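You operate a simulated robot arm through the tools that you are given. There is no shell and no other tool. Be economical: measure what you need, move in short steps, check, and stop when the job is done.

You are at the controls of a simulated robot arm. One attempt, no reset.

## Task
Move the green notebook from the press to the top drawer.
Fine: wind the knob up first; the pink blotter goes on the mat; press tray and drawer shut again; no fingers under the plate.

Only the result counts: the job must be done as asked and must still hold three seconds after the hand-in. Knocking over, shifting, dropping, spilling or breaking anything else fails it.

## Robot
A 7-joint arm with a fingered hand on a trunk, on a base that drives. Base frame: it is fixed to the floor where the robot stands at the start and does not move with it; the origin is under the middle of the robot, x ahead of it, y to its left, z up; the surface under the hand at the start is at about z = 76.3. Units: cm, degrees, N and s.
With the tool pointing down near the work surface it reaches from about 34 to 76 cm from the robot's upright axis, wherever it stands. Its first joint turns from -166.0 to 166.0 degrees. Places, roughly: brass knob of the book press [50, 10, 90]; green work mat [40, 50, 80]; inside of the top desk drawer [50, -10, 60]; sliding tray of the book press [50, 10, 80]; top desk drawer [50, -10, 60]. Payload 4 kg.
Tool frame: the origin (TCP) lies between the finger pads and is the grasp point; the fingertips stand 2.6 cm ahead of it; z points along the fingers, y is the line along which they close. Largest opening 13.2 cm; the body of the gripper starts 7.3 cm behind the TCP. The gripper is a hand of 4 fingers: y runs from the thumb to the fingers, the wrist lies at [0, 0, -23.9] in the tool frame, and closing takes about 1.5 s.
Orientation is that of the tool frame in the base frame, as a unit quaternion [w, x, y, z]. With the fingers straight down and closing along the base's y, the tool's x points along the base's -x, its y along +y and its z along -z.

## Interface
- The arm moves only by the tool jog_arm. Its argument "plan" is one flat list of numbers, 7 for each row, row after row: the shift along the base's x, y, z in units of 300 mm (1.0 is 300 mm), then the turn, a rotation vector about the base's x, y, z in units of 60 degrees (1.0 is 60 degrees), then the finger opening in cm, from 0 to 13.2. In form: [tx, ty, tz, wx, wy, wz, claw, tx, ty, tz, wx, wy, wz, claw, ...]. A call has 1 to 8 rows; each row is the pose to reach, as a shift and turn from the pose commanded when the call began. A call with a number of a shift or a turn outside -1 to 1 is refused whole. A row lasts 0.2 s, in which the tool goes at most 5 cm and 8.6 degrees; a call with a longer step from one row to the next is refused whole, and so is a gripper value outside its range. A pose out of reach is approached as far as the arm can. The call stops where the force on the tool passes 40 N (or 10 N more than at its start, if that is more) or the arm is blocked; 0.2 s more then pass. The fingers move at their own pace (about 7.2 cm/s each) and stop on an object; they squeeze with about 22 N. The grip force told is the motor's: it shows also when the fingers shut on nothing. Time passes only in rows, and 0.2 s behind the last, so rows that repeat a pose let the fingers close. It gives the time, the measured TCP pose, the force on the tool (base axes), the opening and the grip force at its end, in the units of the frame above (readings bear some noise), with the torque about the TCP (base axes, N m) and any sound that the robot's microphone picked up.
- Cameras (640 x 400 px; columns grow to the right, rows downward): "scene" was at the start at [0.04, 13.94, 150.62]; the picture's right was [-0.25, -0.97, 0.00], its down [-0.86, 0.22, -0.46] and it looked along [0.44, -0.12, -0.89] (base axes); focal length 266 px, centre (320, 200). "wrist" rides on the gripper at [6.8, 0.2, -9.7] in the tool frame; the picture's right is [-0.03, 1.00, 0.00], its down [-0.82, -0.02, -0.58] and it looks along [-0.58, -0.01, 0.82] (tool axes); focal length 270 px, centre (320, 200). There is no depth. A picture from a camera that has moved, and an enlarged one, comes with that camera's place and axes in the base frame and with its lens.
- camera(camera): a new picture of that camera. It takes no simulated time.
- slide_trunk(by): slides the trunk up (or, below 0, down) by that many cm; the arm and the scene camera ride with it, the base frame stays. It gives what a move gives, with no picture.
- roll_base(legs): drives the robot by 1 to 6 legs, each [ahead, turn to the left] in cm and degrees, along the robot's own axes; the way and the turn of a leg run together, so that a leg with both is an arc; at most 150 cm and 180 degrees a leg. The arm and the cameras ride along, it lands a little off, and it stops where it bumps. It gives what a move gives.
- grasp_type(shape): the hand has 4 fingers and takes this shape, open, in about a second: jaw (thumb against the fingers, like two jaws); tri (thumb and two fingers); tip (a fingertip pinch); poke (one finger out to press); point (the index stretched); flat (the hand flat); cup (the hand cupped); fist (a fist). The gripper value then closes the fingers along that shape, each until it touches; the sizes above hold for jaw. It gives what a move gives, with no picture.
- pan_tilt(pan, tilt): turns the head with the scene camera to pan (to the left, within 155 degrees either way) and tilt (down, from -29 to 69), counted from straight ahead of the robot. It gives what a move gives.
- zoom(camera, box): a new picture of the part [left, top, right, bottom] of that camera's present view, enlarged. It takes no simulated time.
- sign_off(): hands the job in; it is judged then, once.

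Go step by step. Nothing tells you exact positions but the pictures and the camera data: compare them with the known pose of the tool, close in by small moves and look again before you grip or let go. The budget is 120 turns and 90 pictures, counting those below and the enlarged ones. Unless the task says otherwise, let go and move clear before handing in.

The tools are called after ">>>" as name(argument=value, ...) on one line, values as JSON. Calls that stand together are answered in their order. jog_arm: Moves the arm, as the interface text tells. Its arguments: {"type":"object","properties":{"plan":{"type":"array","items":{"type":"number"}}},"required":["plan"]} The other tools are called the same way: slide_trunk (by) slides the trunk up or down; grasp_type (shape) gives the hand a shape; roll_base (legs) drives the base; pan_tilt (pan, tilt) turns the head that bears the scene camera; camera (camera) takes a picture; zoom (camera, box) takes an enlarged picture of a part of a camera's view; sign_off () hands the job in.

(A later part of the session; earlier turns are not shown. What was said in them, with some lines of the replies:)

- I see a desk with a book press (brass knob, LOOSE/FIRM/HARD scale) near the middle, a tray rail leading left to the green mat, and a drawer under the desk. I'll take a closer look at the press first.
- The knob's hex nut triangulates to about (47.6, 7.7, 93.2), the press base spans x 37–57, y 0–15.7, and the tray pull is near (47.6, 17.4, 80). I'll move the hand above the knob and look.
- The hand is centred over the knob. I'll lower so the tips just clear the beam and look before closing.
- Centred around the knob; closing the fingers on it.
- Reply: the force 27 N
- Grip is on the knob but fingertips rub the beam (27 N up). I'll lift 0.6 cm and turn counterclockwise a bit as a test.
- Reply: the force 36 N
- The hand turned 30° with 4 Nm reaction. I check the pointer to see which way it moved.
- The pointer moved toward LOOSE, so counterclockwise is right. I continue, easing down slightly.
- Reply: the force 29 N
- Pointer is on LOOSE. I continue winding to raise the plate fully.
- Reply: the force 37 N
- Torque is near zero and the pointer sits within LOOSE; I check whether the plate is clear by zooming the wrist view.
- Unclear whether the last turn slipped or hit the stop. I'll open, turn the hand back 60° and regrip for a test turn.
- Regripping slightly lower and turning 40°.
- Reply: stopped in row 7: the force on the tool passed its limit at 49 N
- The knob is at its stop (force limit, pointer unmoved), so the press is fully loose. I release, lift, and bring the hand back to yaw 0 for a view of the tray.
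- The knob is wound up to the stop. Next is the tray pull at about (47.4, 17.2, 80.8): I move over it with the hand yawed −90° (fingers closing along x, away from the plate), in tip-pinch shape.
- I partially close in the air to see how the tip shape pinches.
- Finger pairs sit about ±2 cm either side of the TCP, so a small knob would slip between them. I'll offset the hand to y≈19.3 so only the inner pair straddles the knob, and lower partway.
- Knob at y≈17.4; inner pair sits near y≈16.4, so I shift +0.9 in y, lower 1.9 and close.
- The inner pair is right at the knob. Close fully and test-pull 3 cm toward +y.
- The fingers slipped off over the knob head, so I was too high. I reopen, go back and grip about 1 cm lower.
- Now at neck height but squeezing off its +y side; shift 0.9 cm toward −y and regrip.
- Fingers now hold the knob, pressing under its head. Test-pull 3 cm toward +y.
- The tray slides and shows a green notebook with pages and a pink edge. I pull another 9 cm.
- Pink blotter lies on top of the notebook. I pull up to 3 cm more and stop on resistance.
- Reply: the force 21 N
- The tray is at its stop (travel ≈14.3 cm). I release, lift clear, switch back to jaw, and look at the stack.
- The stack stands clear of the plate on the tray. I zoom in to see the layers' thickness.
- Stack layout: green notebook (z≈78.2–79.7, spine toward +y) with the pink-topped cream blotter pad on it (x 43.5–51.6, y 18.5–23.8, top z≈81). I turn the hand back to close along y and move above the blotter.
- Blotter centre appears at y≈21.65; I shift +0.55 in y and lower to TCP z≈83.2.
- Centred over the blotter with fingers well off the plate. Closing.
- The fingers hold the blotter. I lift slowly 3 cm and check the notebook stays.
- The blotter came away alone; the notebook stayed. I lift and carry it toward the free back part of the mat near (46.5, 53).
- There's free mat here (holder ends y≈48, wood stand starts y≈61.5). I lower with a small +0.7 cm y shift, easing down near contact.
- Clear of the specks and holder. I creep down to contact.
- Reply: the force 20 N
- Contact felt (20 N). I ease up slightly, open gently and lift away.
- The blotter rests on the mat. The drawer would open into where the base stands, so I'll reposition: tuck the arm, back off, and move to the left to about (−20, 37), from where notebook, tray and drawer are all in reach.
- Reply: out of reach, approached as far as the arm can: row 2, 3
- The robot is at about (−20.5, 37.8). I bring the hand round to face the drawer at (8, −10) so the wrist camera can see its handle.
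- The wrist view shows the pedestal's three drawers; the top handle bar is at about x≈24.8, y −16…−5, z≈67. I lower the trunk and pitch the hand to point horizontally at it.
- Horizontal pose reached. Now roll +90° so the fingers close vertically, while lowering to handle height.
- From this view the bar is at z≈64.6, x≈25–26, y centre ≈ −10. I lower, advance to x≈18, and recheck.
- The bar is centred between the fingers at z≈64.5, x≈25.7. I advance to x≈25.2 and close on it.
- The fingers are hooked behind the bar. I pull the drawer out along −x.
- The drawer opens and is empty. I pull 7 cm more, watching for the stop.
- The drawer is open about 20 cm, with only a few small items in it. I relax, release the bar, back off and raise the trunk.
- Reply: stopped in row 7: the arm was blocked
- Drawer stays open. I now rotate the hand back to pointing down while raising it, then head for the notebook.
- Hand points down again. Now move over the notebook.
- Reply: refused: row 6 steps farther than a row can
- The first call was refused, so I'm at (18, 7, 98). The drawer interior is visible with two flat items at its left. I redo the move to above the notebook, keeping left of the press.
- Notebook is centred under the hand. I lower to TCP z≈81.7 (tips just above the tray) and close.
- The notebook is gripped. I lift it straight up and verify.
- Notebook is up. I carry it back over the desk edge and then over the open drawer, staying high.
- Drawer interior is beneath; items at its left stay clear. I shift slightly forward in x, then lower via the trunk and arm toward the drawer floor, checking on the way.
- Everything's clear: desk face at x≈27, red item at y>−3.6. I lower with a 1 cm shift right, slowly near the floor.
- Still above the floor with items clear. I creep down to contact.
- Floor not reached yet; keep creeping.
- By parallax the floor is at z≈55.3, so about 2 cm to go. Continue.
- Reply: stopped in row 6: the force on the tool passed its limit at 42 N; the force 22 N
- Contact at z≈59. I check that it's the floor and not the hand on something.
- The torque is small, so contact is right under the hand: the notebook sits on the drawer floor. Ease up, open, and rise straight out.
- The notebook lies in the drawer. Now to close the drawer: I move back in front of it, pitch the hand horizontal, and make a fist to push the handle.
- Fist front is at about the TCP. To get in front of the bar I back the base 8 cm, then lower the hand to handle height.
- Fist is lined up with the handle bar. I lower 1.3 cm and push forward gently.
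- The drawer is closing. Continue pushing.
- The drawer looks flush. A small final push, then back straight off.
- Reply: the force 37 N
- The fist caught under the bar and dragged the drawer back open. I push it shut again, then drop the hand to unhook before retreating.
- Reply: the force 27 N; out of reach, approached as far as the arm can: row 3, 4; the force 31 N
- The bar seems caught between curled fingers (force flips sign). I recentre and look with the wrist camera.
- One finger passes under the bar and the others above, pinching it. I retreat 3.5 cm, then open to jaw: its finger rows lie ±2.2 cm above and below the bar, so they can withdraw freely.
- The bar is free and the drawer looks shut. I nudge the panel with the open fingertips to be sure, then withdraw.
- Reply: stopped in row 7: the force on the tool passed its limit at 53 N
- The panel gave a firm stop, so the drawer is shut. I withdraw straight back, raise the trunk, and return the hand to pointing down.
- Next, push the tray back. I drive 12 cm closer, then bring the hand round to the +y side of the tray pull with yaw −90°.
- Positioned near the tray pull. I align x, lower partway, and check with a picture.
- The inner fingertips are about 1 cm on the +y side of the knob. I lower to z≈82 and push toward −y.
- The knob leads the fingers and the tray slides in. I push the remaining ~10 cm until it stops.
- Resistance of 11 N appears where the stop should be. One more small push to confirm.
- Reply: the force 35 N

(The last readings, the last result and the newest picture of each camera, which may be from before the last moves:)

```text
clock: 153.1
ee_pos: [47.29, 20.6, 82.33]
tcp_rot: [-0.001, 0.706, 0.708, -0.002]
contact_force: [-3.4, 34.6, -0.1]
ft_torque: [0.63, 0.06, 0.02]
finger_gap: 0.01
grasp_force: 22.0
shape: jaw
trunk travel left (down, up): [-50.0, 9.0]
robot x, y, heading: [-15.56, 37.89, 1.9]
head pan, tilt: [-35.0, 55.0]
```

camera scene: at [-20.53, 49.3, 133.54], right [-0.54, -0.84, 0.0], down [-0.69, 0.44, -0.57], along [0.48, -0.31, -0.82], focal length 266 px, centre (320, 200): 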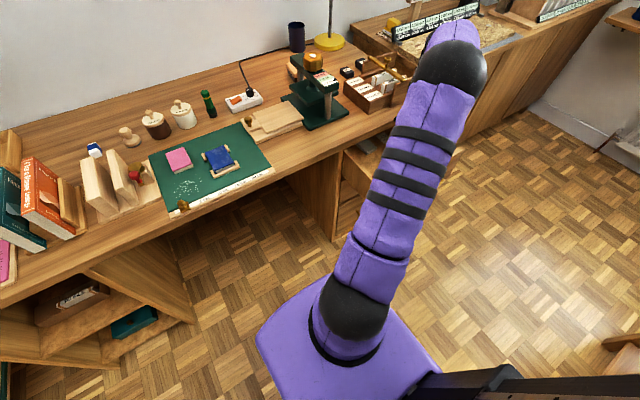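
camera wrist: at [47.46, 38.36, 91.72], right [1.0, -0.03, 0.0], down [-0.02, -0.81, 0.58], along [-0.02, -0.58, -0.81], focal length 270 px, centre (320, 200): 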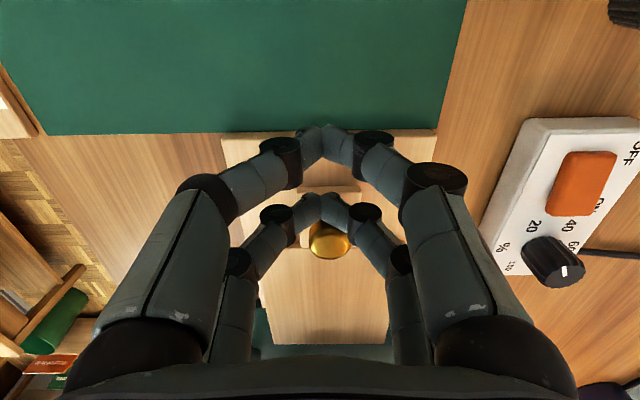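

Firm stop at 35 N: the tray is shut. I back off, lift clear and take a last look.

>>> jog_arm(plan=[0, 0.03, 0, 0, 0, 0, 0, 0, 0.08, 0, 0, 0, 0, 0, 0, 0.12, 0.08, 0, 0, 0, 0, 0, 0.14, 0.22, 0, 0, 0, 0, 0, 0.14, 0.36, 0, 0, 0, 0, 0, 0.14, 0.5, 0, 0, 0, 0, -0.1, 0.2, 0.6, 0, 0, 0, 0, -0.2, 0.26, 0.7, 0, 0, 0, 0])

>>> jog_arm(plan=[-0.12, 0.1, 0, 0, 0, 0, 3, -0.24, 0.2, 0, 0, 0, 0, 6, -0.36, 0.3, 0, 0, 0, 0, 8, -0.48, 0.4, 0, 0, 0, 0, 8, -0.6, 0.5, 0, 0, 0, 0, 8, -0.64, 0.6, 0, 0, 0, 0, 8])

>>> camera(camera="scene")

```text
clock: 154.9
ee_pos: [41.71, 28.01, 103.1]
tcp_rot: [0.001, 0.706, 0.708, -0.005]
contact_force: [-0.5, 0.7, -0.1]
ft_torque: [0.02, -0.05, -0.02]
finger_gap: 0.0
grasp_force: 21.4
shape: jaw
trunk travel left (down, up): [-50.0, 9.0]
robot x, y, heading: [-15.78, 37.95, 1.9]
head pan, tilt: [-35.0, 55.0]
```

```text
clock: 156.3
ee_pos: [21.85, 45.84, 103.3]
tcp_rot: [0.002, 0.708, 0.706, -0.003]
contact_force: [0.9, -0.2, -0.1]
ft_torque: [0.0, 0.02, -0.02]
finger_gap: 7.92
grasp_force: 0.0
shape: jaw
trunk travel left (down, up): [-50.0, 9.0]
robot x, y, heading: [-15.79, 38.07, 1.9]
head pan, tilt: [-35.0, 55.0]
```

```text
1 pictures are left
camera scene: at [-16.46, 49.42, 151.54], right [-0.55, -0.84, 0.0], down [-0.69, 0.45, -0.57], along [0.48, -0.31, -0.82], focal length 266 px, centre (320, 200)
```

scene: 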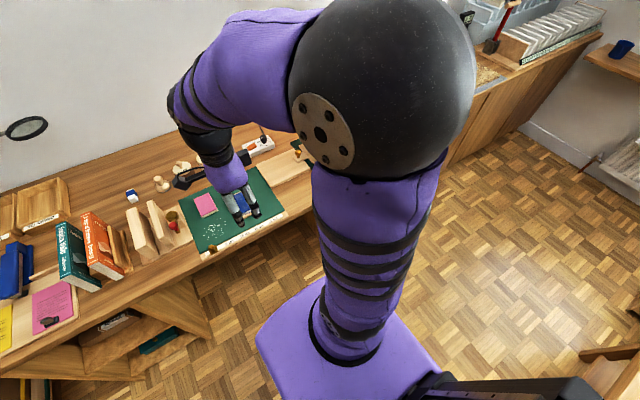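

The arm blocks the drawer from this view, so I swing the hand to its side to use the last picture on drawer and tray together.

>>> jog_arm(plan=[0, -0.12, 0, 0, 0, 0.12, 8, 0, -0.24, 0, 0, 0, 0.24, 8, 0, -0.36, 0, 0, 0, 0.36, 8, 0, -0.48, 0, 0, 0, 0.48, 8, 0, -0.6, 0, 0, 0, 0.6, 8, 0, -0.72, 0, 0, 0, 0.72, 8, 0, -0.85, 0, 0, 0, 0.85, 8, 0, -0.98, 0, 0, 0, 0.98, 8])

>>> jog_arm(plan=[-0.04, -0.1, 0, 0, 0, 0.13, 8, -0.09, -0.2, 0, 0, 0, 0.26, 8, -0.15, -0.3, 0, 0, 0, 0.39, 8, -0.21, -0.4, 0, 0, 0, 0.52, 8, -0.27, -0.5, 0, 0, 0, 0.52, 8, -0.33, -0.6, 0, 0, 0, 0.52, 8, -0.39, -0.65, 0, 0, 0, 0.52, 8])

>>> camera(camera="wrist")

```text
clock: 158.1
ee_pos: [22.01, 16.27, 103.37]
tcp_rot: [0.002, 0.268, 0.963, -0.003]
contact_force: [-1.4, 0.3, -0.3]
ft_torque: [0.01, -0.05, -0.01]
finger_gap: 7.96
grasp_force: 0.1
shape: jaw
trunk travel left (down, up): [-50.0, 9.0]
robot x, y, heading: [-15.85, 38.02, 1.7]
head pan, tilt: [-35.0, 55.0]
```

```text
clock: 159.7
ee_pos: [10.21, -3.23, 103.33]
tcp_rot: [0.003, 0.0, 1.0, -0.001]
contact_force: [-0.4, 0.3, 0.8]
ft_torque: [-0.02, 0.01, 0.01]
finger_gap: 7.95
grasp_force: 0.0
shape: jaw
trunk travel left (down, up): [-50.0, 9.0]
robot x, y, heading: [-15.87, 37.86, 2.0]
head pan, tilt: [-35.0, 55.0]
```

```text
0 pictures are left
camera wrist: at [3.39, -3.04, 112.85], right [0.03, 1.0, 0.0], down [0.81, -0.02, 0.58], along [0.58, -0.02, -0.81], focal length 270 px, centre (320, 200)
```

wrist: 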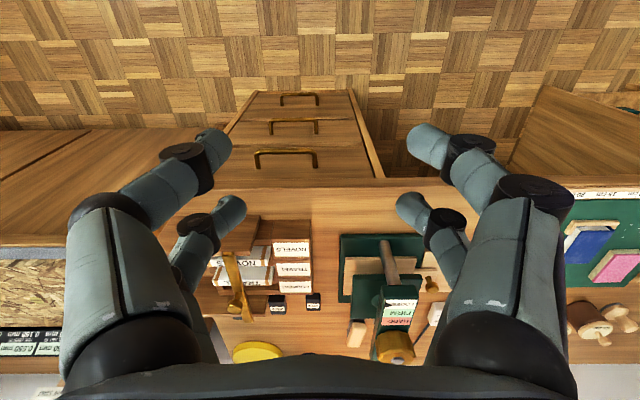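

The last picture shows the drawer flush with its neighbours, the tray back inside the press, the blotter on the mat and the hand clear of everything. I'm handing in.

>>> sign_off()

```text
The job is handed in.
```

The green notebook is now in the top drawer, moved from the press, and I have handed the job in.

- **Knob:** I wound it up to its stop first, and the pointer stands on LOOSE.
- **Blotter:** it lies on a free part of the mat, clear of the blue book and its holder.
- **Tray and drawer:** both are shut, each pushed until it met a firm stop.
- **Plate:** I kept the fingers to the side of the plate the whole time, never under it.

While I was shutting the drawer, the hand caught its handle and pulled it part-way open again. I freed the hand and shut the drawer. The notebook was still inside when the drawer was last open, and the final picture shows the drawer flush.
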